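You operate a simulated robot arm through the tools that you are given. There is no shell and no other tool. Be economical: measure what you need, move in short steps, check, and stop when the job is done.

You run a simulated two-armed robot. Do the job below in one go: nothing can be reset, and whatever is moved stays where it is left.

## Task
Load the small orange bag on the green trolley and strap it down.
Fine: trolley rolled out, brake on again; strap clip on the side peg, release lever at HOLD, strap tight.

It is judged by the outcome, as a careful person would: the job done as asked, and still so three seconds after it is handed in. It fails if anything else is knocked over, pushed out of place, dropped, spilled or broken.

## Robot
Two 7-joint arms with two-finger parallel grippers on one trunk, on a base that drives. Base frame: it is fixed to the floor where the robot stands at the start and does not move with it; the origin is under the middle of the robot, x ahead of it, y to its left, z up. Units: mm, degrees, N and s.
The left shoulder is at the start at [60, 143, 926], the right one opposite. With the tool pointing down near the work surface each hand reaches from about 100 to 720 mm from the robot's upright axis, wherever it stands, measured 20 degrees to its own side. Places, roughly: brake lever of the green trolley [600, -300, 600]; deck of the green trolley [900, -300, 700]; green trolley [900, -200, 500]; ratchet lever with an orange grip [1000, 100, 800]; release lever with a yellow grip [1200, 0, 800]; side peg of the green trolley [800, -600, 700]. Payload 1.57 kg a hand.
Tool frame (each hand has its own): the origin (TCP) lies between the finger pads and is the grasp point; the fingertips stand 30 mm ahead of it; z points along the fingers, y is the line along which they close. Largest opening 110 mm; finger width 24, thickness 12; the body of the gripper, 48 by 112 mm, starts 78 mm behind the TCP.
Orientation is that of the tool frame in the base frame, as a unit quaternion [w, x, y, z]. With the fingers straight down and closing along the base's y, the tool's x points along the base's -x, its y along +y and its z along -z.

## Interface
- The arms move only by the tool jog_arm. It takes "left_increments", "right_increments" or both (then of equal length, played together; a hand with none holds still); each is a list of rows, each a list of 7 numbers: the shift along the base's x, y, z in units of 40 mm (1.0 is 40 mm), then the turn, a rotation vector about the base's x, y, z in units of 6 degrees (1.0 is 6 degrees), then the closure, from 0 (fully open) to 1 (shut). In form: [[dx, dy, dz, rx, ry, rz, jaw], ...]. A call has 1 to 20 rows; each row shifts and turns the commanded pose from where the row before left it. A call with a number of a shift or a turn outside -1 to 1 is refused whole. Rows are played at 5 a second. More than 50 mm and 8.6 degrees between two rows, or a gripper value outside its range, and nothing of the call is played. A pose out of reach is approached as far as the arm can. The call stops where the force on the tool passes 70 N (or 10 N more than at its start, if that is more) or the arm is blocked; 0.2 s more then pass. Each finger travels about 45 mm/s and halts on what it meets, pressing with about 26 N; the grip force reading is that of the motor and also rises with nothing between the fingers. The clock runs only during rows and for 0.2 s after the last one: add rows that do not move to give the fingers time. It gives the time, the measured TCP pose, the force on the tool (base axes), the opening and the grip force at its end, in the units of the frame above (readings bear some noise), with the torque about the TCP (base axes, N m) and any sound that the robot's microphone picked up, and new pictures: "show" is both (left out), scene, wrist or none (wrist: the cameras of the hands that moved).
- Cameras (640 x 400 px; columns grow to the right, rows downward): "scene" is now at [28.5, -4.9, 1536.7]; the picture's right is [-0.15, -0.99, 0.00], its down [-0.81, 0.13, -0.58] and it looks along [0.57, -0.09, -0.82] (base axes); focal length 260 px, centre (320, 200). "left" rides on the left gripper at [70, -16, -141] in its tool frame; the picture's right is [0.23, 0.97, 0.00], its down [-0.86, 0.20, -0.48] and it looks along [-0.47, 0.11, 0.88] (tool axes); focal length 222 px, centre (320, 200). "right" rides on the right gripper at [70, 16, -141] in its tool frame; the picture's right is [-0.23, 0.97, 0.00], its down [-0.86, -0.20, -0.48] and it looks along [-0.47, -0.11, 0.88] (tool axes); focal length 222 px, centre (320, 200). There is no depth. A picture from a camera that has moved, and an enlarged one, comes with that camera's place and axes in the base frame and with its lens. The place of the scene camera against the robot may be out by one fixed shift of up to 25 mm in any direction.
- slide_trunk(by): slides the trunk up (or, below 0, down) by that many mm; the arms and the scene camera ride with it, the base frame stays. It gives what a move gives, with no picture.
- drive_base(legs): drives the robot by 1 to 6 legs, each [ahead, left, turn to the left] in mm, mm and degrees, along the robot's own axes; the way and the turn of a leg run together, so that a leg with both is an arc; at most 1500 mm and 180 degrees a leg. The arms and the cameras ride along, it lands a little off, and it stops where it bumps. It gives what a move gives, and a new picture of the scene camera.
- turn_head(pan, tilt): turns the head with the scene camera to pan (to the left, within 86 degrees either way) and tilt (down, from -29 to 69), counted from straight ahead of the robot. It gives what a move gives, and a new picture of the scene camera.
- inspect(camera, box): a new picture of the part [left, top, right, bottom] of that camera's present view, enlarged. It takes no simulated time.
- sign_off(): hands the job in; it is judged then, once.

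Go step by step. Nothing tells you exact positions but the pictures and the camera data: compare them with the known pose of the tool, close in by small moves and look again before you grip or let go. The budget is 120 turns and 260 pictures, counting those below and the enlarged ones. Unless the task says otherwise, let go and move clear before handing in, and close with one line.

The tools are called after "Emit:" by a JSON object that holds its "api" and its "payload". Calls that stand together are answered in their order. jog_arm: Moves the arms, as the interface text tells. Its arguments: {"type":"object","properties":{"left_increments":{"type":"array"},"right_increments":{"type":"array"},"show":{"type":"string","enum":["both","scene","wrist","none"]}},"required":[]} The other tools are called the same way: slide_trunk (by) slides the trunk up or down; drive_base (legs) drives the base; turn_head (pan, tilt) turns the head that bears the scene camera; inspect (camera, box) takes an enlarged picture of a part of a camera's view; sign_off () hands the job in.

At the start:

```text
clock: 0.0
left_tool_pos: [461.9, -5.7, 1049.7]
left_tool_rot: [0.0, 0.0, 1.0, -0.001]
left_wrist_force: [-0.1, 0.2, -0.4]
left_wrist_torque: [0.02, 0.0, 0.0]
left_width: 109.8
left_gripper_force: 0.1
right_tool_pos: [383.8, -369.0, 1092.4]
right_tool_rot: [0.001, 0.0, 1.0, 0.0]
right_wrist_force: [-0.2, -0.2, -0.2]
right_wrist_torque: [0.03, 0.02, -0.01]
right_width: 110.0
right_gripper_force: 0.1
trunk travel left (down, up): [-525.0, 65.0]
robot x, y, heading: [1.3, 1.9, -0.1]
head pan, tilt: [-8.8, 54.9]
```

scene: 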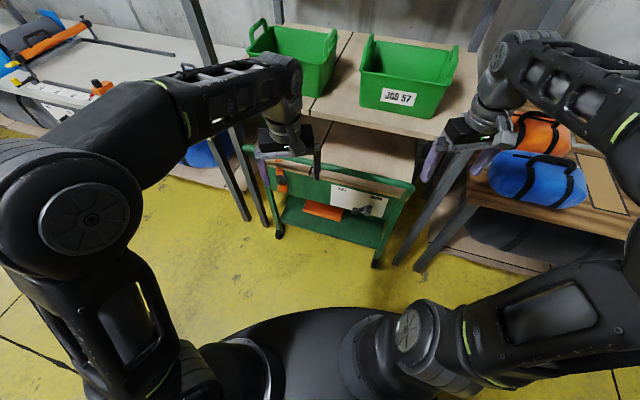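
right: 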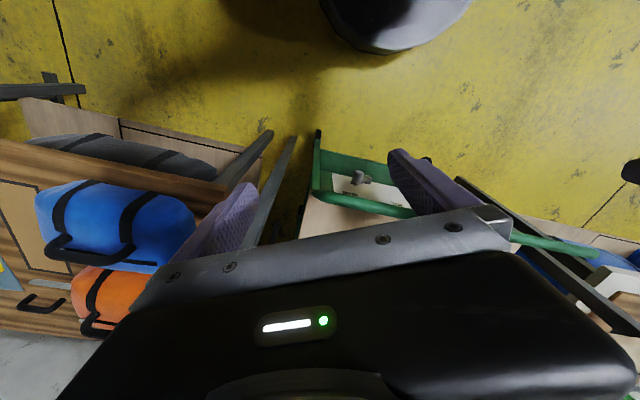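
left: 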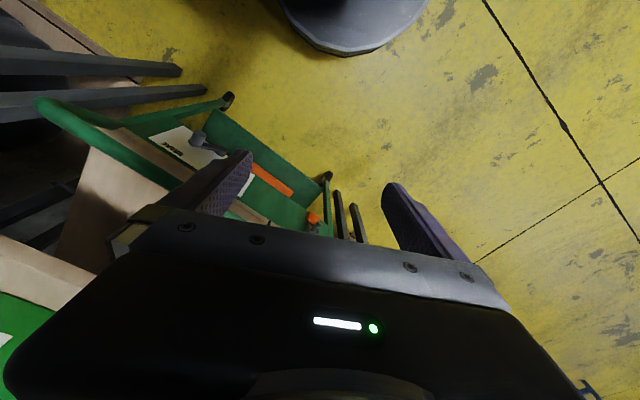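

The green trolley sits under a shelf with two green bins; bags are on a side table to the right. I'll look closer at the trolley, brake and bags before moving.

Emit:
{"api": "inspect", "payload": {"camera": "scene", "box": [230, 120, 430, 280]}}

Emit:
{"api": "inspect", "payload": {"camera": "scene", "box": [420, 90, 640, 280]}}

Emit:
{"api": "inspect", "payload": {"camera": "scene", "box": [0, 0, 220, 150]}}

```text
2.50 times, centred on (330, 200) of scene
camera zoom: at [28.5, -4.9, 1536.7], right [-0.15, -0.99, 0.0], down [-0.81, 0.13, -0.58], along [0.57, -0.09, -0.82], focal length 649 px, centre (295, 200)
```

zoom: 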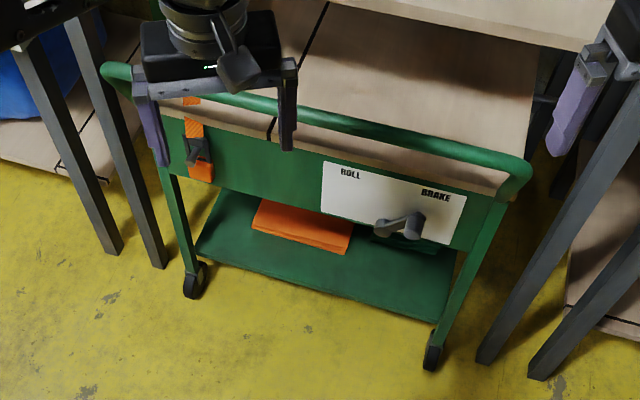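

```text
2.11 times, centred on (530, 185) of scene
camera zoom: at [28.5, -4.9, 1536.7], right [-0.15, -0.99, 0.0], down [-0.81, 0.13, -0.58], along [0.57, -0.09, -0.82], focal length 547 px, centre (-122, 232)
```

zoom: 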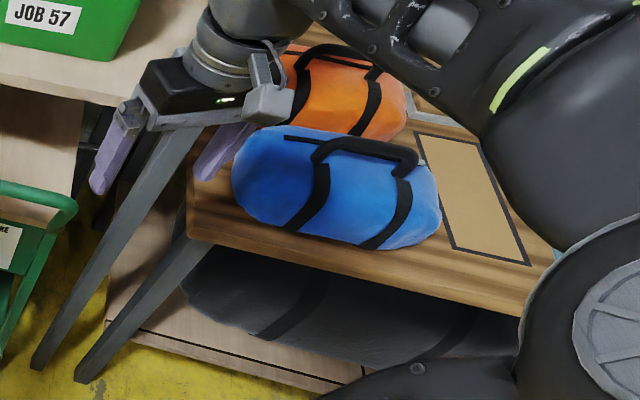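

```text
2.67 times, centred on (110, 75) of scene
camera zoom: at [28.5, -4.9, 1536.7], right [-0.15, -0.99, 0.0], down [-0.81, 0.13, -0.58], along [0.57, -0.09, -0.82], focal length 692 px, centre (880, 533)
```

zoom: 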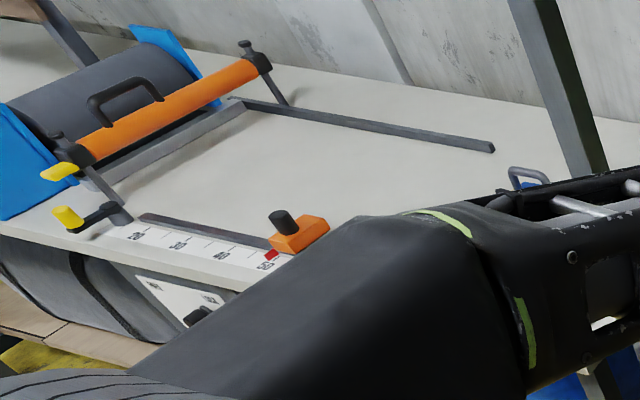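

The trolley stands turned (its front runs from about [590,-475] to [940,200]), facing toward me-left. I'll look around with the head for the strap, levers and peg.

Emit:
{"api": "turn_head", "payload": {"pan": -10, "tilt": 30}}

Emit:
{"api": "turn_head", "payload": {"pan": -45, "tilt": 40}}

Emit:
{"api": "turn_head", "payload": {"pan": 40, "tilt": 35}}

```text
clock: 0.9
left_tool_pos: [459.9, -5.7, 1049.3]
left_tool_rot: [0.0, 0.0, 1.0, -0.001]
left_wrist_force: [0.8, -1.0, 0.8]
left_wrist_torque: [-0.01, 0.0, 0.0]
left_width: 110.1
left_gripper_force: 0.0
right_tool_pos: [383.3, -368.7, 1092.0]
right_tool_rot: [0.0, 0.001, 1.0, 0.0]
right_wrist_force: [-0.6, 0.3, -0.2]
right_wrist_torque: [0.01, 0.02, 0.0]
right_width: 109.9
right_gripper_force: 0.1
trunk travel left (down, up): [-525.0, 65.0]
robot x, y, heading: [-1.6, 2.5, 0.1]
head pan, tilt: [-10.0, 30.0]
camera scene: at [46.2, -9.5, 1572.5], right [-0.17, -0.98, 0.0], down [-0.49, 0.09, -0.87], along [0.85, -0.15, -0.5], focal length 260 px, centre (320, 200)
```

scene: 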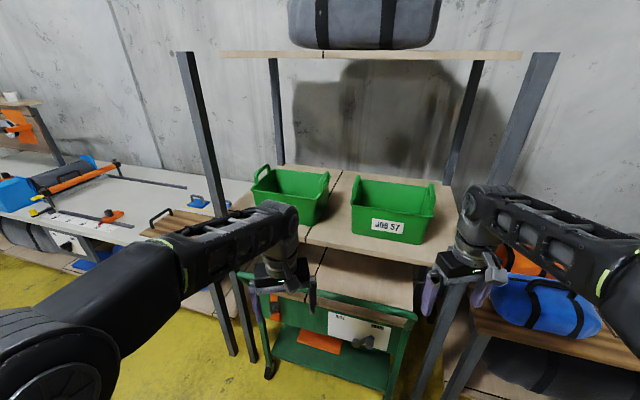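

```text
clock: 1.9
left_tool_pos: [461.2, -6.4, 1048.6]
left_tool_rot: [0.0, 0.0, 1.0, 0.0]
left_wrist_force: [0.9, -0.1, 0.4]
left_wrist_torque: [-0.01, 0.01, -0.01]
left_width: 110.1
left_gripper_force: 0.0
right_tool_pos: [383.9, -367.8, 1091.0]
right_tool_rot: [0.001, 0.001, 1.0, 0.0]
right_wrist_force: [1.1, -0.4, -0.4]
right_wrist_torque: [-0.02, 0.0, -0.01]
right_width: 110.1
right_gripper_force: 0.1
trunk travel left (down, up): [-525.0, 65.0]
robot x, y, heading: [-2.3, -0.1, -0.0]
head pan, tilt: [-45.0, 40.0]
camera scene: at [17.3, -53.8, 1557.2], right [-0.71, -0.71, 0.0], down [-0.45, 0.45, -0.77], along [0.54, -0.54, -0.64], focal length 260 px, centre (320, 200)
```

scene: 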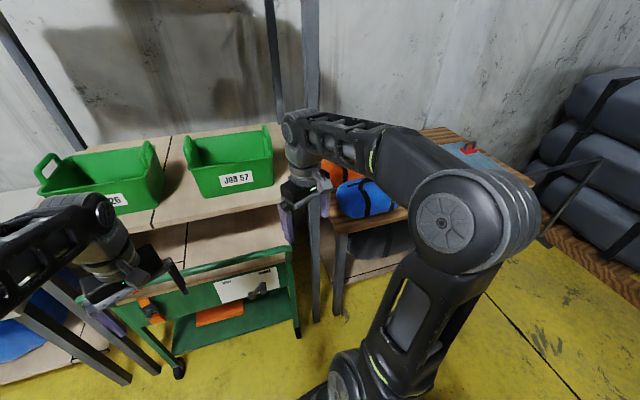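

```text
clock: 3.5
left_tool_pos: [460.1, -6.7, 1049.8]
left_tool_rot: [0.0, 0.0, 1.0, 0.0]
left_wrist_force: [-0.4, -0.4, -0.1]
left_wrist_torque: [0.0, 0.02, 0.03]
left_width: 110.1
left_gripper_force: 0.1
right_tool_pos: [383.5, -367.9, 1093.0]
right_tool_rot: [0.0, 0.0, 1.0, 0.0]
right_wrist_force: [-0.3, -1.0, -0.3]
right_wrist_torque: [-0.02, 0.02, -0.04]
right_width: 109.8
right_gripper_force: 0.1
trunk travel left (down, up): [-525.0, 65.0]
robot x, y, heading: [-0.0, -1.7, -0.0]
head pan, tilt: [40.0, 35.0]
camera scene: at [24.6, 62.8, 1564.8], right [0.64, -0.77, 0.0], down [-0.44, -0.37, -0.82], along [0.63, 0.53, -0.57], focal length 260 px, centre (320, 200)
```

scene: 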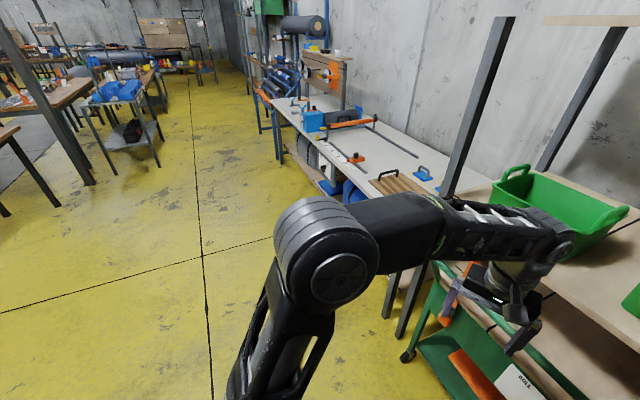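

The trolley is tucked under the bin shelf. The orange piece at its left looks like the strap clip/ratchet; I'll zoom.

Emit:
{"api": "inspect", "payload": {"camera": "scene", "box": [390, 220, 600, 400]}}

Emit:
{"api": "inspect", "payload": {"camera": "left", "box": [40, 80, 380, 300]}}

```text
2.22 times, centred on (495, 310) of scene
camera zoom: at [24.6, 62.8, 1564.8], right [0.64, -0.77, 0.0], down [-0.44, -0.37, -0.82], along [0.63, 0.53, -0.57], focal length 577 px, centre (-69, -44)
```

zoom: 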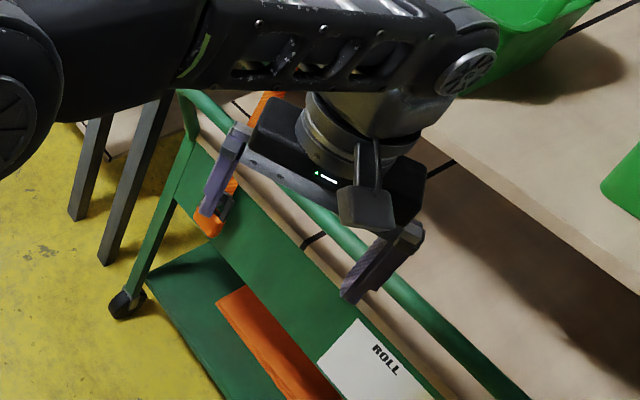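

```text
1.82 times, centred on (210, 190) of left
camera zoom: at [390.6, -24.0, 1193.2], right [-0.23, 0.97, 0.0], down [0.86, 0.2, 0.48], along [0.47, 0.11, -0.88], focal length 404 px, centre (520, 218)
```

zoom: 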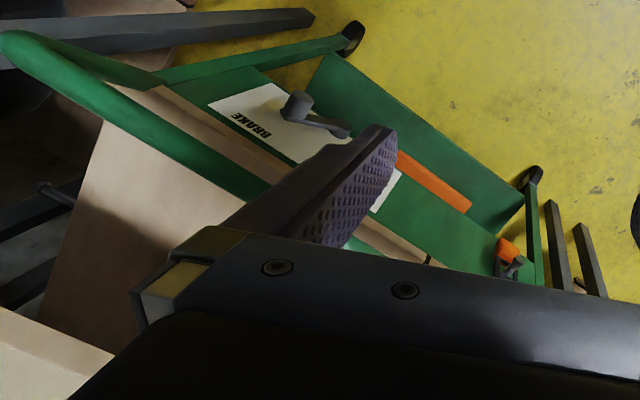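

Turn to face the trolley squarely (heading about -27°) and move left so its middle is ahead of me, then look again.

Emit:
{"api": "drive_base", "payload": {"legs": [[0, 0, -27], [0, 220, 0]]}}

Emit:
{"api": "turn_head", "payload": {"pan": 0, "tilt": 45}}

```text
clock: 6.5
left_tool_pos: [508.9, -16.9, 1049.7]
left_tool_rot: [-0.001, 0.229, 0.973, -0.002]
left_wrist_force: [-0.5, 0.5, 0.2]
left_wrist_torque: [-0.02, 0.03, 0.0]
left_width: 109.9
left_gripper_force: 0.0
right_tool_pos: [277.4, -305.4, 1091.4]
right_tool_rot: [0.0, 0.229, 0.974, -0.001]
right_wrist_force: [0.1, 0.1, -0.3]
right_wrist_torque: [-0.04, -0.01, 0.0]
right_width: 110.1
right_gripper_force: 0.0
trunk travel left (down, up): [-525.0, 65.0]
robot x, y, heading: [95.4, 195.0, -26.7]
head pan, tilt: [40.0, 35.0]
camera scene: at [143.5, 235.9, 1564.7], right [0.23, -0.97, 0.0], down [-0.56, -0.13, -0.82], along [0.8, 0.19, -0.57], focal length 260 px, centre (320, 200)
```

scene: 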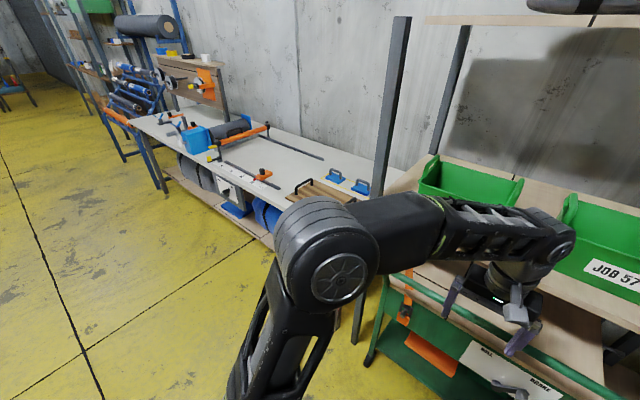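

```text
clock: 7.6
left_tool_pos: [507.9, -17.8, 1050.2]
left_tool_rot: [0.0, 0.229, 0.973, 0.0]
left_wrist_force: [0.2, -0.8, 0.8]
left_wrist_torque: [-0.02, 0.02, 0.0]
left_width: 109.9
left_gripper_force: 0.1
right_tool_pos: [276.9, -307.4, 1091.4]
right_tool_rot: [0.001, 0.229, 0.973, 0.001]
right_wrist_force: [-0.1, 0.4, 0.4]
right_wrist_torque: [0.0, 0.03, 0.0]
right_width: 109.9
right_gripper_force: 0.1
trunk travel left (down, up): [-525.0, 65.0]
robot x, y, heading: [99.3, 194.9, -26.5]
head pan, tilt: [0.0, 45.0]
camera scene: at [130.0, 177.7, 1550.0], right [-0.45, -0.9, 0.0], down [-0.63, 0.32, -0.71], along [0.63, -0.32, -0.71], focal length 260 px, centre (320, 200)
```

scene: 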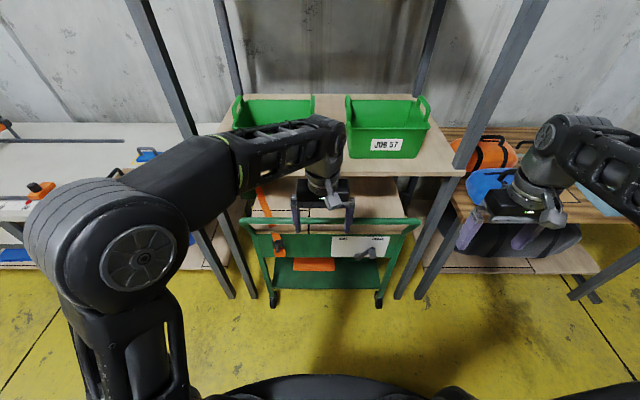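

Now squarely facing it. Zoom on the trolley.

Emit:
{"api": "inspect", "payload": {"camera": "scene", "box": [220, 170, 440, 310]}}

Emit:
{"api": "inspect", "payload": {"camera": "left", "box": [0, 0, 640, 400]}}

```text
2.86 times, centred on (330, 240) of scene
camera zoom: at [130.0, 177.7, 1550.0], right [-0.45, -0.9, 0.0], down [-0.63, 0.32, -0.71], along [0.63, -0.32, -0.71], focal length 742 px, centre (291, 86)
```

zoom: 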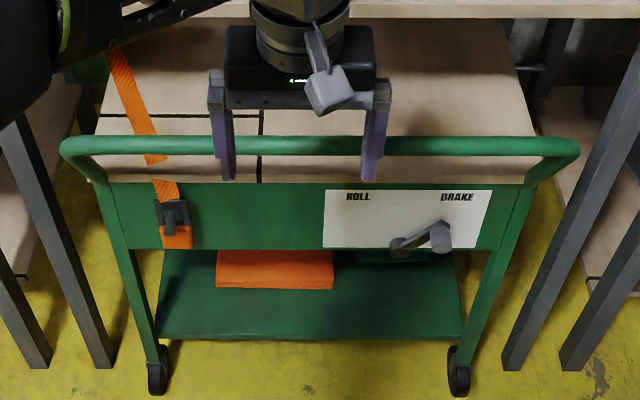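

```text
1.00 times, centred on (320, 200) of left
camera zoom: at [436.4, -2.1, 1193.2], right [0.23, 0.97, 0.0], down [0.85, -0.2, 0.48], along [0.47, -0.11, -0.88], focal length 222 px, centre (320, 200)
```

zoom: 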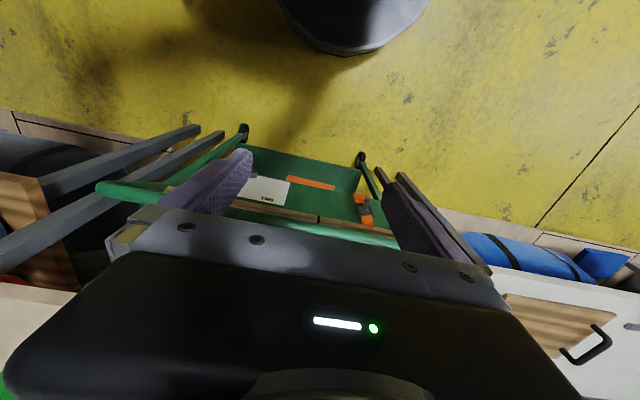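

Emit:
{"api": "inspect", "payload": {"camera": "left", "box": [90, 110, 430, 270]}}

Emit:
{"api": "inspect", "payload": {"camera": "scene", "box": [320, 225, 400, 275]}}

```text
1.88 times, centred on (260, 190) of left
camera zoom: at [436.4, -2.1, 1193.2], right [0.23, 0.97, 0.0], down [0.85, -0.2, 0.48], along [0.47, -0.11, -0.88], focal length 418 px, centre (433, 219)
```

zoom: 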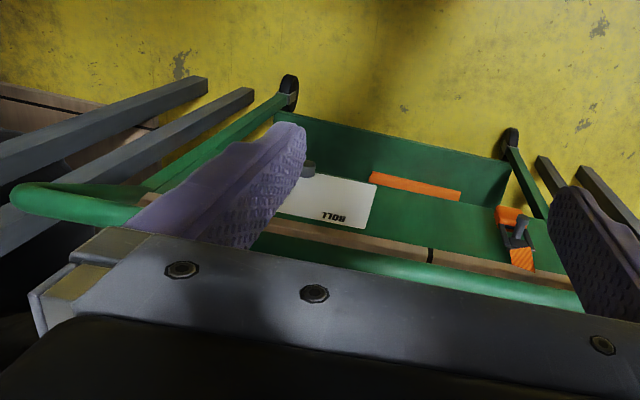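

```text
8.00 times, centred on (360, 250) of scene
camera zoom: at [130.0, 177.7, 1550.0], right [-0.45, -0.9, 0.0], down [-0.63, 0.32, -0.71], along [0.63, -0.32, -0.71], focal length 2077 px, centre (0, -200)
```

zoom: 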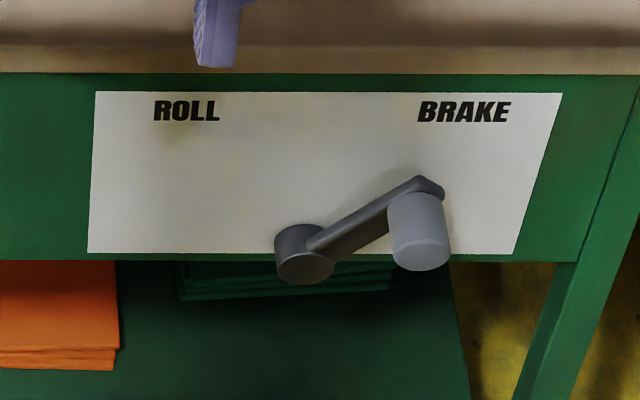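

Knob of the brake lever is on its right (BRAKE), pivot bottom-centre. I'll bring the right hand down before it, tipped 48° forward, and shift the left hand aside.

Emit:
{"api": "jog_arm", "payload": {"right_increments": [[0.373, 0.205, -0.98, -0.446, -0.895, 0, 0], [0.373, 0.205, -0.98, -0.446, -0.895, 0, 0], [0.373, 0.205, -0.98, -0.446, -0.895, 0, 0], [0.373, 0.205, -0.98, -0.446, -0.895, 0, 0], [0.373, 0.205, -0.98, -0.446, -0.895, 0, 0], [0.373, 0.205, -0.98, -0.446, -0.895, 0, 0], [0.373, 0.205, -0.98, -0.446, -0.895, 0, 0], [0.373, 0.205, -0.98, -0.446, -0.895, 0, 0], [0.373, 0.205, -0.98, 0, 0, 0, 0], [0.373, 0.205, -0.98, 0, 0, 0, 0], [0, 0, 0, 0, 0, 0, 0]], "left_increments": [[0.167, 0.335, 0, 0, 0, 0, 0], [0.167, 0.335, 0, 0, 0, 0, 0], [0.167, 0.335, 0, 0, 0, 0, 0], [0.167, 0.335, 0, 0, 0, 0, 0], [0.167, 0.335, 0, 0, 0, 0, 0], [0.167, 0.335, 0, 0, 0, 0, 0], [0.167, 0.335, 0, 0, 0, 0, 0], [0.167, 0.335, 0, 0, 0, 0, 0], [0.167, 0.335, 0, 0, 0, 0, 0], [0.167, 0.335, 0, 0, 0, 0, 0], [0, 0, 0, 0, 0, 0, 0]]}}

```text
clock: 10.0
left_tool_pos: [574.3, 117.2, 1050.3]
left_tool_rot: [0.0, 0.231, 0.973, 0.001]
left_wrist_force: [0.3, 0.6, 0.2]
left_wrist_torque: [0.01, -0.05, 0.01]
left_width: 110.0
left_gripper_force: 0.1
right_tool_pos: [398.3, -244.5, 739.0]
right_tool_rot: [0.352, 0.22, 0.903, -0.107]
right_wrist_force: [-0.1, -0.1, 0.1]
right_wrist_torque: [-0.01, -0.02, 0.03]
right_width: 109.9
right_gripper_force: 0.0
right hand out of reach, approached as far as the arm can: row 5, 6, 10
trunk travel left (down, up): [-525.0, 65.0]
robot x, y, heading: [97.3, 191.2, -26.6]
head pan, tilt: [0.0, 45.0]
camera scene: at [129.2, 177.1, 1550.0], right [-0.45, -0.89, 0.0], down [-0.63, 0.32, -0.71], along [0.63, -0.32, -0.71], focal length 260 px, centre (320, 200)
camera right: at [278.0, -157.4, 792.9], right [0.61, 0.78, 0.12], down [0.18, -0.29, 0.94], along [0.77, -0.55, -0.32], focal length 222 px, centre (320, 200)
camera left: at [503.6, 130.8, 1193.9], right [0.23, 0.97, 0.0], down [0.85, -0.2, 0.48], along [0.47, -0.11, -0.88], focal length 222 px, centre (320, 200)
```

scene: 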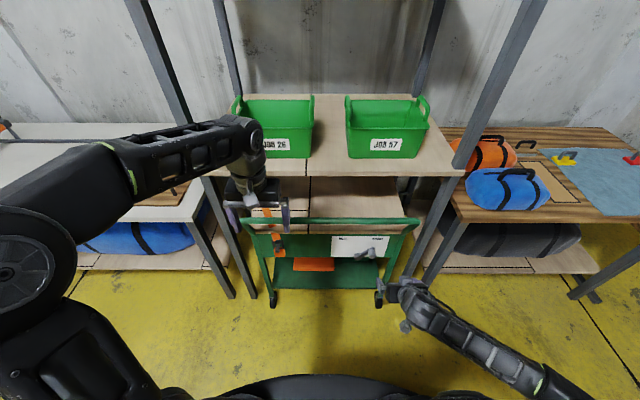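
right: 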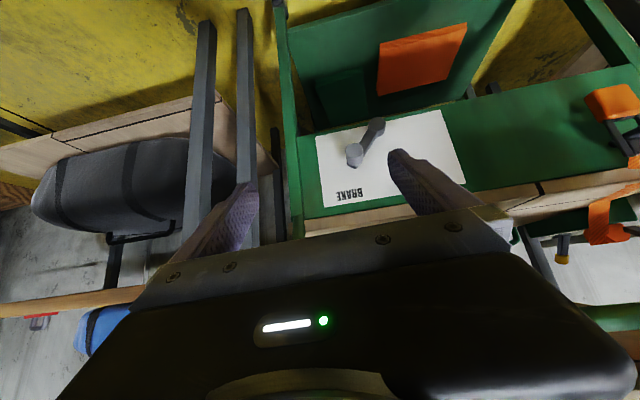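
left: 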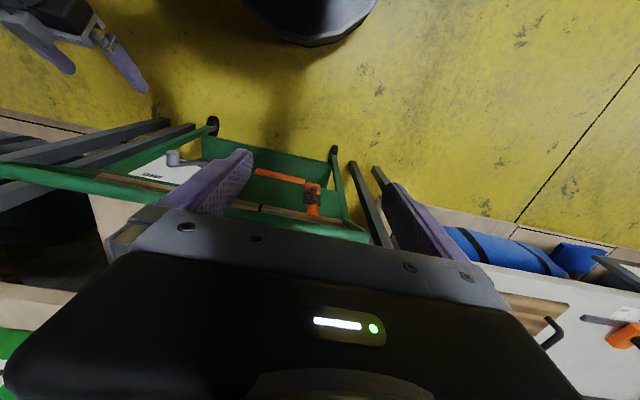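

Triangulated: knob tip at about [560,-284,622], pivot at [615,-259,553]. Approach most of the way with jaws part closed.

Emit:
{"api": "jog_arm", "payload": {"right_increments": [[0.71, -0.19, -0.48, 0, 0, 0, 0.35], [0.71, -0.19, -0.48, 0, 0, 0, 0.35], [0.71, -0.19, -0.48, 0, 0, 0, 0.35], [0.71, -0.19, -0.48, 0, 0, 0, 0.35], [0, 0, 0, 0, 0, 0, 0.35]], "show": "both"}}

```text
clock: 11.2
left_tool_pos: [574.3, 116.2, 1051.1]
left_tool_rot: [0.0, 0.23, 0.973, 0.0]
left_wrist_force: [0.2, 0.1, -0.2]
left_wrist_torque: [0.01, -0.02, 0.0]
left_width: 109.9
left_gripper_force: 0.0
right_tool_pos: [514.8, -272.5, 663.3]
right_tool_rot: [0.353, 0.22, 0.903, -0.106]
right_wrist_force: [-0.4, -0.4, -0.2]
right_wrist_torque: [-0.04, 0.02, 0.0]
right_width: 71.5
right_gripper_force: 0.0
trunk travel left (down, up): [-525.0, 65.0]
robot x, y, heading: [95.3, 196.3, -26.4]
head pan, tilt: [0.0, 45.0]
camera scene: at [129.8, 177.8, 1550.0], right [-0.45, -0.89, 0.0], down [-0.63, 0.32, -0.71], along [0.63, -0.32, -0.71], focal length 260 px, centre (320, 200)
camera right: at [394.6, -185.9, 716.9], right [0.61, 0.78, 0.12], down [0.18, -0.29, 0.94], along [0.77, -0.55, -0.32], focal length 222 px, centre (320, 200)
```

scene: 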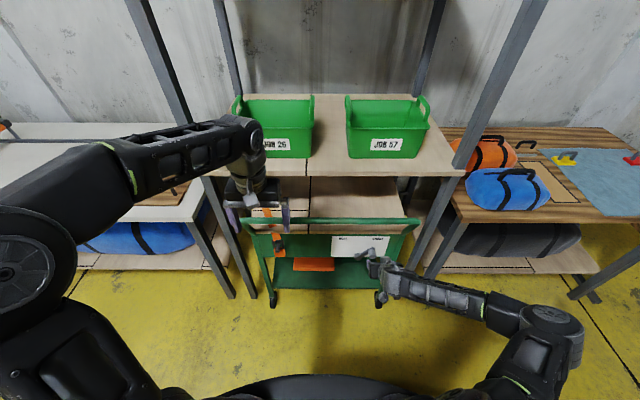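
right: 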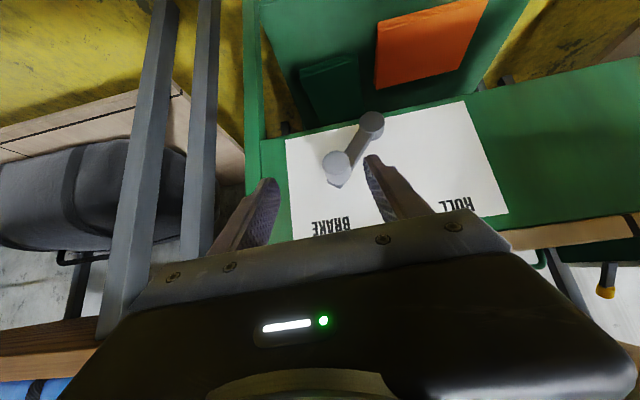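

Knob refined to tip ~[560,-281,618]. Move onto it and close.

Emit:
{"api": "jog_arm", "payload": {"right_increments": [[0.46, -0.11, -0.4, 0, 0, 0, 0.35], [0.46, -0.11, -0.4, 0, 0, 0, 0.35], [0.46, -0.11, -0.4, 0, 0, 0, 0.35], [0, 0, 0, 0, 0, 0, 0.35]], "show": "wrist"}}

```text
clock: 12.2
left_tool_pos: [574.1, 116.7, 1050.5]
left_tool_rot: [0.0, 0.229, 0.973, 0.0]
left_wrist_force: [0.0, -0.3, 0.3]
left_wrist_torque: [-0.02, 0.01, -0.01]
left_width: 109.9
left_gripper_force: 0.1
right_tool_pos: [568.8, -284.1, 614.5]
right_tool_rot: [0.353, 0.219, 0.903, -0.106]
right_wrist_force: [0.2, -0.3, 0.4]
right_wrist_torque: [-0.01, 0.01, -0.01]
right_width: 71.2
right_gripper_force: 0.0
trunk travel left (down, up): [-525.0, 65.0]
robot x, y, heading: [97.4, 195.2, -26.5]
head pan, tilt: [0.0, 45.0]
camera right: at [447.9, -198.3, 668.1], right [0.61, 0.78, 0.12], down [0.18, -0.29, 0.94], along [0.77, -0.55, -0.32], focal length 222 px, centre (320, 200)
```

right: 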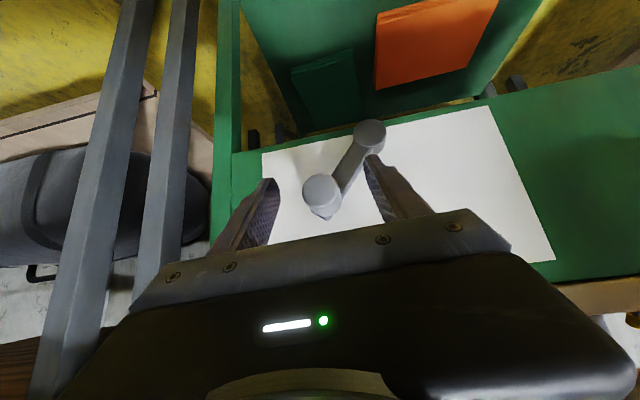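

Emit:
{"api": "jog_arm", "payload": {"right_increments": [[0, 0, 0, 0, 0, 0, 0.55], [0.25, -0.12, 0, 0, 0, 0, 0.55], [0, 0, 0, 0, 0, 0, 1], [0, 0, 0, 0, 0, 0, 1], [0, 0, 0, 0, 0, 0, 1], [0, 0, 0, 0, 0, 0, 1]], "show": "wrist"}}

```text
clock: 13.6
left_tool_pos: [572.7, 116.7, 1049.9]
left_tool_rot: [-0.001, 0.229, 0.973, 0.0]
left_wrist_force: [-0.5, -0.2, -0.9]
left_wrist_torque: [0.04, 0.04, 0.01]
left_width: 110.1
left_gripper_force: 0.1
right_tool_pos: [577.5, -290.7, 615.0]
right_tool_rot: [0.353, 0.219, 0.903, -0.106]
right_wrist_force: [-2.1, -3.8, 1.4]
right_wrist_torque: [0.1, 0.34, 0.84]
right_width: 29.4
right_gripper_force: 39.1
trunk travel left (down, up): [-525.0, 65.0]
robot x, y, heading: [95.4, 196.7, -26.4]
head pan, tilt: [0.0, 45.0]
camera right: at [457.4, -204.3, 668.7], right [0.61, 0.79, 0.12], down [0.18, -0.28, 0.94], along [0.77, -0.55, -0.32], focal length 222 px, centre (320, 200)
```

right: 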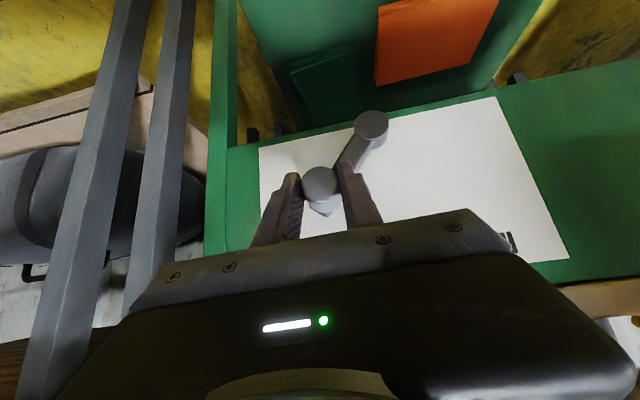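

Gripped the knob. Swing it over the arc toward ROLL.

Emit:
{"api": "jog_arm", "payload": {"right_increments": [[0.203, 0.407, 0.255, 0, 0, 0, 1], [0.225, 0.452, 0.13, 0, 0, 0, 1], [0.233, 0.468, -0.005, 0, 0, 0, 1], [0.225, 0.452, -0.14, 0, 0, 0, 1], [0.2, 0.403, -0.265, 0, 0, 0, 1], [0, 0, 0, 0, 0, 0, 1], [0, 0, 0, 0, 0, 0, 1]], "show": "wrist"}}

```text
clock: 15.2
left_tool_pos: [575.0, 116.5, 1049.7]
left_tool_rot: [0.0, 0.229, 0.973, 0.0]
left_wrist_force: [0.2, -0.2, -1.1]
left_wrist_torque: [-0.03, -0.01, 0.0]
left_width: 109.9
left_gripper_force: 0.1
right_tool_pos: [619.5, -200.0, 611.8]
right_tool_rot: [0.352, 0.218, 0.904, -0.103]
right_wrist_force: [3.2, 4.3, -7.3]
right_wrist_torque: [0.36, -0.43, 0.7]
right_width: 29.3
right_gripper_force: 39.3
trunk travel left (down, up): [-525.0, 65.0]
robot x, y, heading: [94.7, 194.8, -26.3]
head pan, tilt: [0.0, 45.0]
camera right: at [499.3, -114.5, 666.1], right [0.6, 0.79, 0.12], down [0.18, -0.29, 0.94], along [0.77, -0.55, -0.32], focal length 222 px, centre (320, 200)
```

right: 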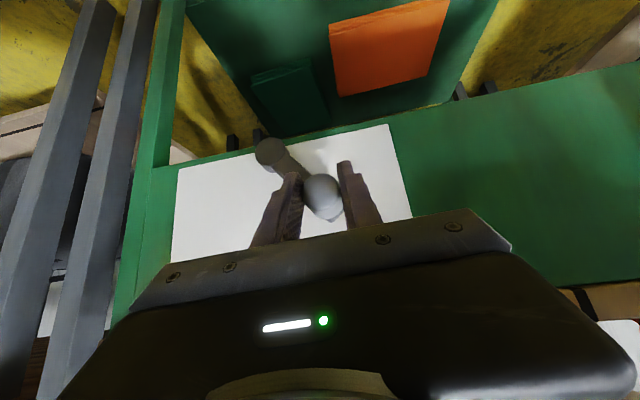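

Emit:
{"api": "jog_arm", "payload": {"right_increments": [[0.09, 0.18, -0.18, 0, 0, 0, 1], [0, 0, 0, 0, 0, 0, 1]], "show": "none"}}

Emit:
{"api": "jog_arm", "payload": {"right_increments": [[0, 0, 0, 0, 0, 0, 0.5], [0, 0, 0, 0, 0, 0, 0.35], [0, 0, 0, 0, 0, 0, 0.35], [0, 0, 0, 0, 0, 0, 0.35]], "show": "wrist"}}

```text
clock: 15.8
left_tool_pos: [572.3, 116.9, 1051.1]
left_tool_rot: [0.001, 0.229, 0.973, -0.001]
left_wrist_force: [-0.8, 0.0, 0.7]
left_wrist_torque: [-0.01, -0.04, 0.0]
left_width: 110.2
left_gripper_force: 0.1
right_tool_pos: [623.9, -199.1, 608.8]
right_tool_rot: [0.355, 0.221, 0.902, -0.109]
right_wrist_force: [-13.1, -2.7, 22.1]
right_wrist_torque: [0.09, 0.39, 0.56]
right_width: 29.2
right_gripper_force: 38.5
trunk travel left (down, up): [-525.0, 65.0]
robot x, y, heading: [95.2, 194.9, -26.6]
head pan, tilt: [0.0, 45.0]
```

```text
clock: 16.8
left_tool_pos: [575.6, 116.3, 1049.3]
left_tool_rot: [0.0, 0.229, 0.973, -0.001]
left_wrist_force: [0.2, -0.4, -0.4]
left_wrist_torque: [-0.01, 0.02, -0.01]
left_width: 110.0
left_gripper_force: 0.1
right_tool_pos: [624.1, -195.7, 605.3]
right_tool_rot: [0.353, 0.22, 0.903, -0.106]
right_wrist_force: [0.9, 0.1, 0.0]
right_wrist_torque: [0.03, 0.01, -0.03]
right_width: 71.6
right_gripper_force: 0.0
trunk travel left (down, up): [-525.0, 65.0]
robot x, y, heading: [95.7, 195.4, -26.7]
head pan, tilt: [0.0, 45.0]
camera right: at [503.2, -109.8, 659.6], right [0.61, 0.78, 0.12], down [0.18, -0.29, 0.94], along [0.77, -0.55, -0.32], focal length 222 px, centre (320, 200)
```

right: 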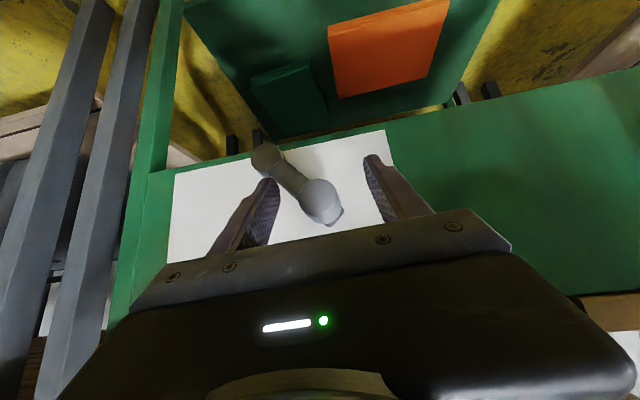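

Brake lever is at ROLL against its stop. The handle tube seems to be at about z≈868, 170 above the deck. Retract the right hand, raise it and turn it upright, then look at the handle.

Emit:
{"api": "jog_arm", "payload": {"right_increments": [[-0.894, 0.448, 0, 0, 0, 0, 0.2], [-0.894, 0.448, 0, 0, 0, 0, 0], [-0.894, 0.448, 0, 0, 0, 0, 0], [-0.894, 0.448, 0, 0, 0, 0, 0], [-0.894, 0.448, 0, 0, 0, 0, 0], [0, 0, 0.98, 0.446, 0.895, 0, 0], [0, 0, 0.98, 0.446, 0.895, 0, 0], [0, 0, 0.98, 0.446, 0.895, 0, 0], [0, 0, 0.98, 0.446, 0.895, 0, 0], [0, 0, 0.98, 0.446, 0.895, 0, 0], [0, 0, 0.98, 0.446, 0.895, 0, 0], [0, 0, 0.98, 0.446, 0.895, 0, 0], [0, 0, 0.98, 0.07, 0.14, 0, 0], [0, 0, 0.98, 0, 0, 0, 0], [0, 0, 0, 0, 0, 0, 0]]}}

```text
clock: 20.0
left_tool_pos: [575.0, 116.6, 1050.3]
left_tool_rot: [0.0, 0.229, 0.973, 0.0]
left_wrist_force: [0.3, -0.4, -0.5]
left_wrist_torque: [0.04, 0.03, 0.01]
left_width: 109.8
left_gripper_force: 0.1
right_tool_pos: [445.0, -106.6, 961.9]
right_tool_rot: [-0.004, 0.227, 0.974, -0.022]
right_wrist_force: [-0.1, -0.2, -0.4]
right_wrist_torque: [-0.04, -0.03, -0.01]
right_width: 110.1
right_gripper_force: 0.0
trunk travel left (down, up): [-525.0, 65.0]
robot x, y, heading: [99.5, 192.5, -26.6]
head pan, tilt: [0.0, 45.0]
camera scene: at [130.3, 177.6, 1549.9], right [-0.45, -0.89, 0.0], down [-0.63, 0.32, -0.71], along [0.63, -0.32, -0.71], focal length 260 px, centre (320, 200)
camera right: at [392.4, -55.3, 1101.7], right [0.63, 0.77, -0.04], down [0.69, -0.54, 0.49], along [0.35, -0.34, -0.87], focal length 222 px, centre (320, 200)
```

scene: 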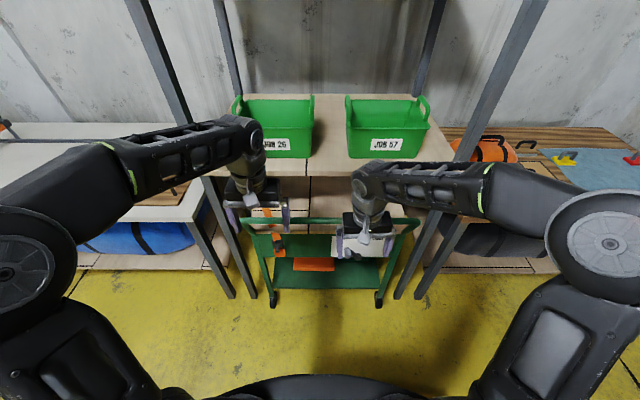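
right: 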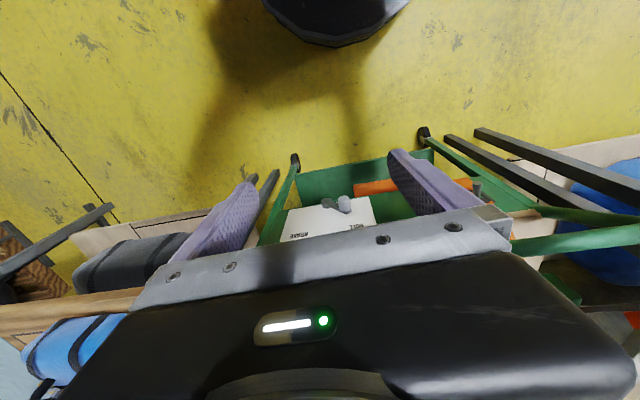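

Check handle height by lowering the left hand in front of it, while yawing the right hand 90° so it closes fore-aft.

Emit:
{"api": "jog_arm", "payload": {"right_increments": [[0, 0, 0, 0, 0, 1, 0], [0, 0, 0, 0, 0, 1, 0], [0, 0, 0, 0, 0, 1, 0], [0, 0, 0, 0, 0, 1, 0], [0, 0, 0, 0, 0, 1, 0], [0, 0, 0, 0, 0, 1, 0], [0, 0, 0, 0, 0, 1, 0], [0, 0, 0, 0, 0, 1, 0], [0, 0, 0, 0, 0, 1, 0], [0, 0, 0, 0, 0, 1, 0], [0, 0, 0, 0, 0, 1, 0], [0, 0, 0, 0, 0, 1, 0], [0, 0, 0, 0, 0, 1, 0], [0, 0, 0, 0, 0, 1, 0], [0, 0, 0, 0, 0, 1, 0]], "left_increments": [[-0.3, 0.15, -0.6, 0, 0, 0, 0], [-0.3, 0.15, -0.6, 0, 0, 0, 0], [-0.3, 0.15, -0.6, 0, 0, 0, 0], [-0.3, 0.15, -0.6, 0, 0, 0, 0], [-0.1, 0.05, -0.6, 0, 0, 0, 0], [0, 0, -0.6, 0, 0, 0, 0], [0, 0, 0, 0, 0, 0, 0], [0, 0, 0, 0, 0, 0, 0], [0, 0, 0, 0, 0, 0, 0], [0, 0, 0, 0, 0, 0, 0], [0, 0, 0, 0, 0, 0, 0], [0, 0, 0, 0, 0, 0, 0], [0, 0, 0, 0, 0, 0, 0], [0, 0, 0, 0, 0, 0, 0], [0, 0, 0, 0, 0, 0, 0]]}}

```text
clock: 23.2
left_tool_pos: [522.4, 143.0, 905.4]
left_tool_rot: [0.0, 0.229, 0.973, -0.001]
left_wrist_force: [-0.6, 0.2, -0.7]
left_wrist_torque: [0.0, -0.01, 0.02]
left_width: 109.9
left_gripper_force: 0.0
right_tool_pos: [446.0, -106.9, 958.3]
right_tool_rot: [0.014, -0.528, 0.849, -0.018]
right_wrist_force: [-0.1, 0.7, 0.3]
right_wrist_torque: [0.0, -0.01, -0.02]
right_width: 110.0
right_gripper_force: 0.1
trunk travel left (down, up): [-525.0, 65.0]
robot x, y, heading: [95.9, 191.6, -26.8]
head pan, tilt: [0.0, 45.0]
camera scene: at [130.0, 177.8, 1549.9], right [-0.45, -0.89, 0.0], down [-0.63, 0.32, -0.71], along [0.63, -0.32, -0.71], focal length 260 px, centre (320, 200)
camera right: at [394.6, -159.4, 1098.1], right [-0.77, 0.63, -0.04], down [0.54, 0.69, 0.49], along [0.34, 0.36, -0.87], focal length 222 px, centre (320, 200)
camera left: at [452.0, 158.9, 1048.3], right [0.23, 0.97, 0.0], down [0.85, -0.2, 0.48], along [0.47, -0.11, -0.88], focal length 222 px, centre (320, 200)
```

scene: 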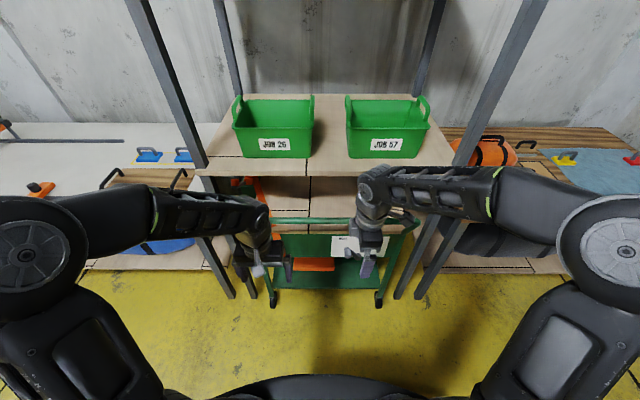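
right: 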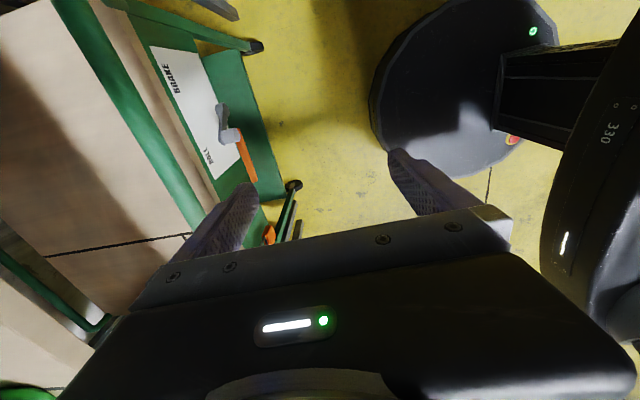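
left: 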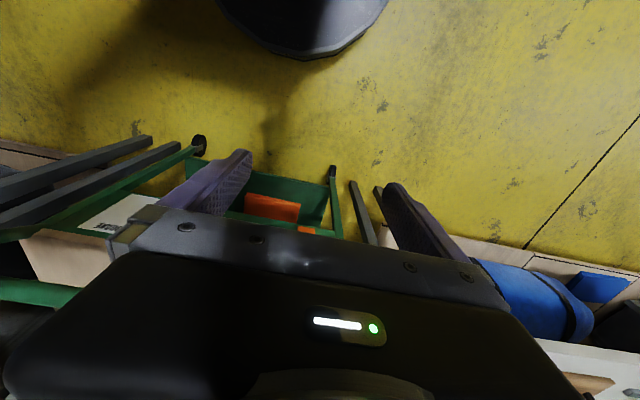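

Handle tube is at about 622 ahead, z 866. Bring the right hand over it, and yaw the left hand the other way.

Emit:
{"api": "jog_arm", "payload": {"left_increments": [[0, 0, 0.7, 0, 0, -1, 0], [0, 0, 0.7, 0, 0, -1, 0], [0, 0, 0, 0, 0, -1, 0], [0, 0, 0, 0, 0, -1, 0], [0, 0, 0, 0, 0, -1, 0], [0, 0, 0, 0, 0, -1, 0], [0, 0, 0, 0, 0, -1, 0], [0, 0, 0, 0, 0, -1, 0], [0, 0, 0, 0, 0, -1, 0], [0, 0, 0, 0, 0, -1, 0], [0, 0, 0, 0, 0, -1, 0], [0, 0, 0, 0, 0, -1, 0], [0, 0, 0, 0, 0, -1, 0], [0, 0, 0, 0, 0, -1, 0], [0, 0, 0, 0, 0, -1, 0]], "right_increments": [[0.79, -0.385, 0, 0, 0, 0, 0], [0.79, -0.385, 0, 0, 0, 0, 0], [0.79, -0.385, 0, 0, 0, 0, 0], [0.79, -0.385, 0, 0, 0, 0, 0], [0.79, -0.385, 0, 0, 0, 0, 0], [0, 0, 0, 0, 0, 0, 0], [0, 0, 0, 0, 0, 0, 0], [0, 0, 0, 0, 0, 0, 0], [0, 0, 0, 0, 0, 0, 0], [0, 0, 0, 0, 0, 0, 0], [0, 0, 0, 0, 0, 0, 0], [0, 0, 0, 0, 0, 0, 0], [0, 0, 0, 0, 0, 0, 0], [0, 0, 0, 0, 0, 0, 0], [0, 0, 0, 0, 0, 0, 0]]}}

```text
clock: 26.4
left_tool_pos: [521.9, 143.4, 961.4]
left_tool_rot: [-0.001, 0.851, 0.526, 0.0]
left_wrist_force: [0.8, -0.4, -0.7]
left_wrist_torque: [-0.03, -0.01, 0.02]
left_width: 110.0
left_gripper_force: 0.0
right_tool_pos: [602.5, -183.3, 955.5]
right_tool_rot: [0.013, -0.528, 0.849, -0.018]
right_wrist_force: [0.0, 0.0, -0.4]
right_wrist_torque: [0.01, -0.01, 0.0]
right_width: 110.0
right_gripper_force: 0.0
trunk travel left (down, up): [-525.0, 65.0]
robot x, y, heading: [98.6, 197.1, -26.6]
head pan, tilt: [0.0, 45.0]
camera scene: at [130.1, 177.8, 1549.9], right [-0.45, -0.89, 0.0], down [-0.63, 0.32, -0.71], along [0.63, -0.32, -0.71], focal length 260 px, centre (320, 200)
camera right: at [551.7, -235.9, 1095.7], right [-0.77, 0.63, -0.04], down [0.54, 0.69, 0.49], along [0.34, 0.36, -0.87], focal length 222 px, centre (320, 200)
camera left: at [537.9, 211.3, 1105.5], right [0.97, -0.23, 0.0], down [-0.2, -0.85, 0.48], along [-0.11, -0.47, -0.88], focal length 222 px, centre (320, 200)
```

scene: 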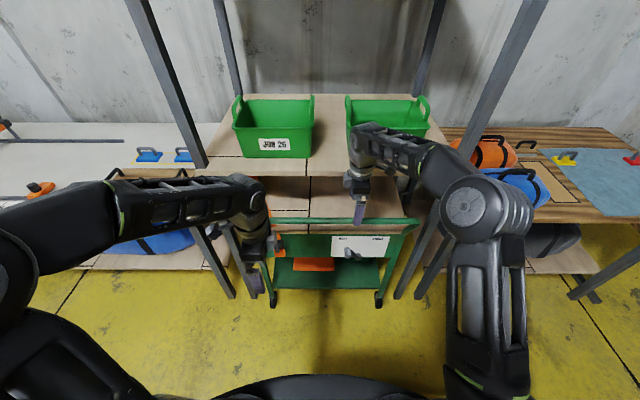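
right: 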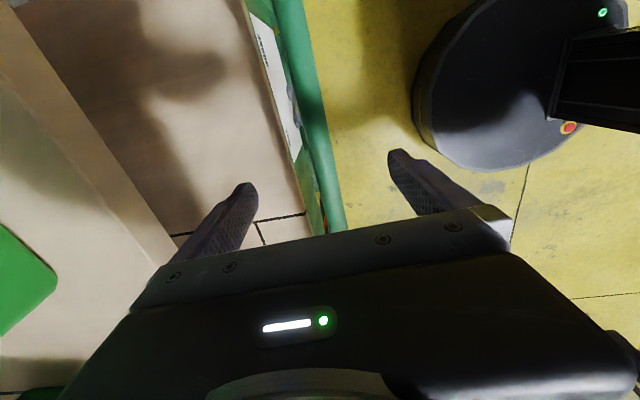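
left: 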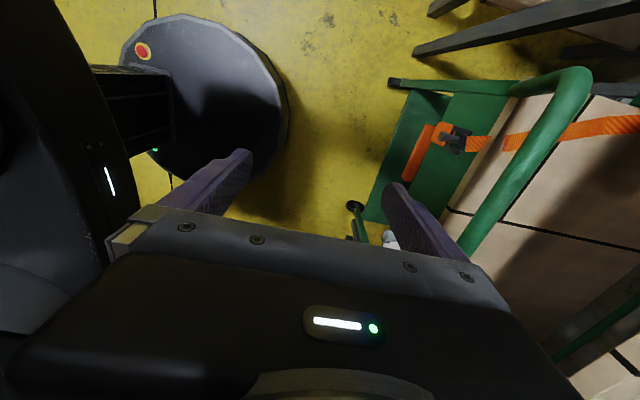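

Right hand is well centred over the tube. Lower it and bring the left over its part.

Emit:
{"api": "jog_arm", "payload": {"left_increments": [[0.752, -0.542, 0, 0, 0, 0, 0], [0.752, -0.542, 0, 0, 0, 0, 0], [0.752, -0.542, 0, 0, 0, 0, 0], [0.752, -0.542, 0, 0, 0, 0, 0], [0.752, -0.542, 0, 0, 0, 0, 0], [0.752, -0.542, 0, 0, 0, 0, 0], [0, 0, 0, 0, 0, 0, 0]], "right_increments": [[0, 0, -0.75, 0, 0, 0, 0], [0, 0, -0.75, 0, 0, 0, 0], [0, 0, -0.75, 0, 0, 0, 0], [0, 0, 0, 0, 0, 0, 0], [0, 0, 0, 0, 0, 0, 0], [0, 0, 0, 0, 0, 0, 0], [0, 0, 0, 0, 0, 0, 0]], "show": "wrist"}}

```text
clock: 28.0
left_tool_pos: [702.7, 12.1, 961.5]
left_tool_rot: [0.001, 0.851, 0.526, 0.0]
left_wrist_force: [-0.7, -0.5, 0.2]
left_wrist_torque: [0.02, 0.05, -0.01]
left_width: 110.0
left_gripper_force: 0.1
right_tool_pos: [604.5, -181.9, 868.0]
right_tool_rot: [0.013, -0.527, 0.85, -0.02]
right_wrist_force: [-0.5, 0.1, 0.3]
right_wrist_torque: [0.0, -0.03, 0.01]
right_width: 110.0
right_gripper_force: 0.1
trunk travel left (down, up): [-525.0, 65.0]
robot x, y, heading: [97.6, 194.9, -26.5]
head pan, tilt: [0.0, 45.0]
camera right: at [554.2, -234.9, 1007.6], right [-0.77, 0.63, -0.04], down [0.54, 0.69, 0.49], along [0.34, 0.35, -0.87], focal length 222 px, centre (320, 200)
camera left: at [717.8, 80.3, 1103.8], right [0.97, -0.23, 0.0], down [-0.2, -0.85, 0.48], along [-0.11, -0.47, -0.88], focal length 222 px, centre (320, 200)
```

right: 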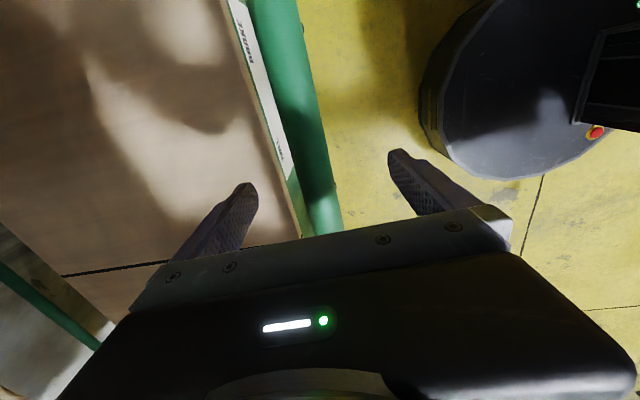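
left: 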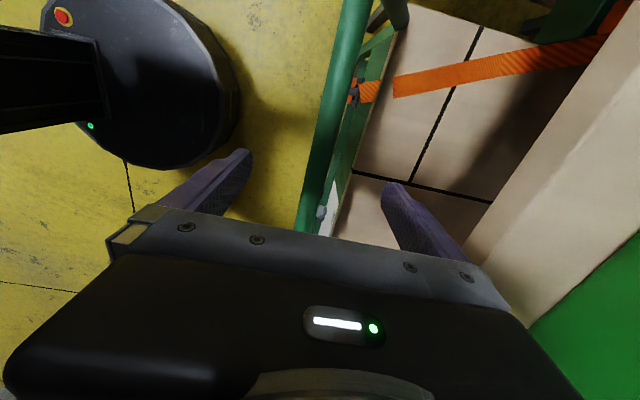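

Emit:
{"api": "jog_arm", "payload": {"left_increments": [[0, 0, -0.85, 0, 0, 0, 0], [0, 0, -0.85, 0, 0, 0, 0], [0, 0, -0.85, 0, 0, 0, 0], [0, 0, 0, 0, 0, 0, 0], [0, 0, 0, 0, 0, 0, 1], [0, 0, 0, 0, 0, 0, 1], [0, 0, 0, 0, 0, 0, 1], [0, 0, 0, 0, 0, 0, 1], [0, 0, 0, 0, 0, 0, 1], [0, 0, 0, 0, 0, 0, 1]], "right_increments": [[0, 0, -0.25, 0, 0, 0, 0], [0, 0, 0, 0, 0, 0, 0], [0, 0, 0, 0, 0, 0, 0], [0, 0, 0, 0, 0, 0, 0], [0, 0, 0, 0, 0, 0, 1], [0, 0, 0, 0, 0, 0, 1], [0, 0, 0, 0, 0, 0, 1], [0, 0, 0, 0, 0, 0, 1], [0, 0, 0, 0, 0, 0, 1], [0, 0, 0, 0, 0, 0, 1]], "show": "both"}}

```text
clock: 30.2
left_tool_pos: [702.3, 12.5, 858.0]
left_tool_rot: [0.001, 0.851, 0.525, 0.0]
left_wrist_force: [12.7, -8.2, -6.0]
left_wrist_torque: [-0.15, 0.23, -0.3]
left_width: 23.9
left_gripper_force: 22.3
right_tool_pos: [604.3, -183.7, 857.4]
right_tool_rot: [0.013, -0.527, 0.849, -0.017]
right_wrist_force: [-11.4, 5.9, 6.3]
right_wrist_torque: [-0.12, -0.15, -0.45]
right_width: 23.9
right_gripper_force: 22.5
trunk travel left (down, up): [-525.0, 65.0]
robot x, y, heading: [97.7, 191.5, -26.5]
head pan, tilt: [0.0, 45.0]
camera scene: at [130.7, 177.6, 1549.9], right [-0.45, -0.89, 0.0], down [-0.63, 0.32, -0.71], along [0.63, -0.32, -0.71], focal length 260 px, centre (320, 200)
camera right: at [554.3, -235.4, 997.0], right [-0.77, 0.64, -0.04], down [0.54, 0.69, 0.49], along [0.34, 0.36, -0.87], focal length 222 px, centre (320, 200)
camera left: at [717.8, 80.8, 1001.6], right [0.97, -0.23, 0.0], down [-0.21, -0.85, 0.48], along [-0.11, -0.47, -0.88], focal length 222 px, centre (320, 200)
```

scene: 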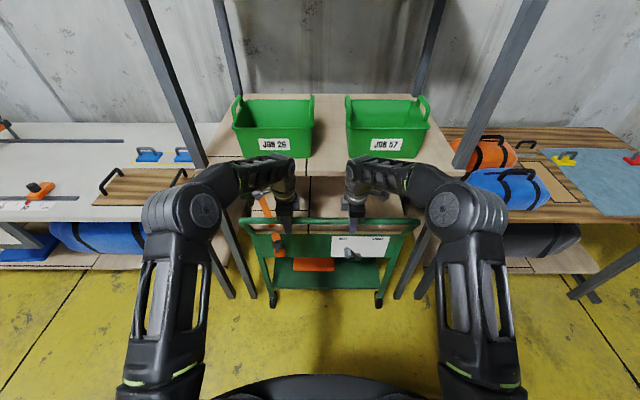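
right: 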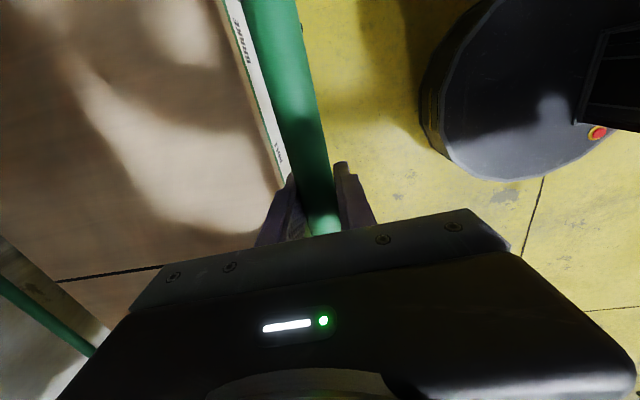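
left: 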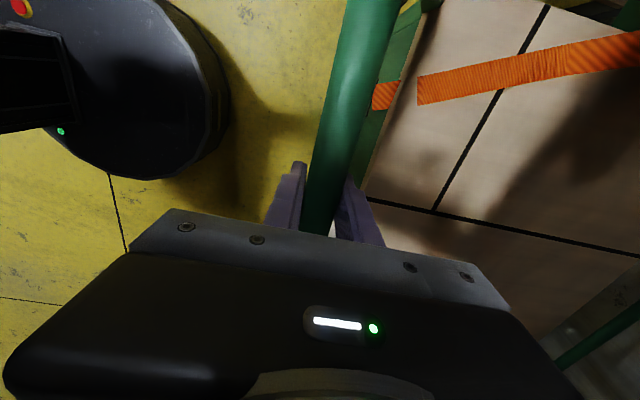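

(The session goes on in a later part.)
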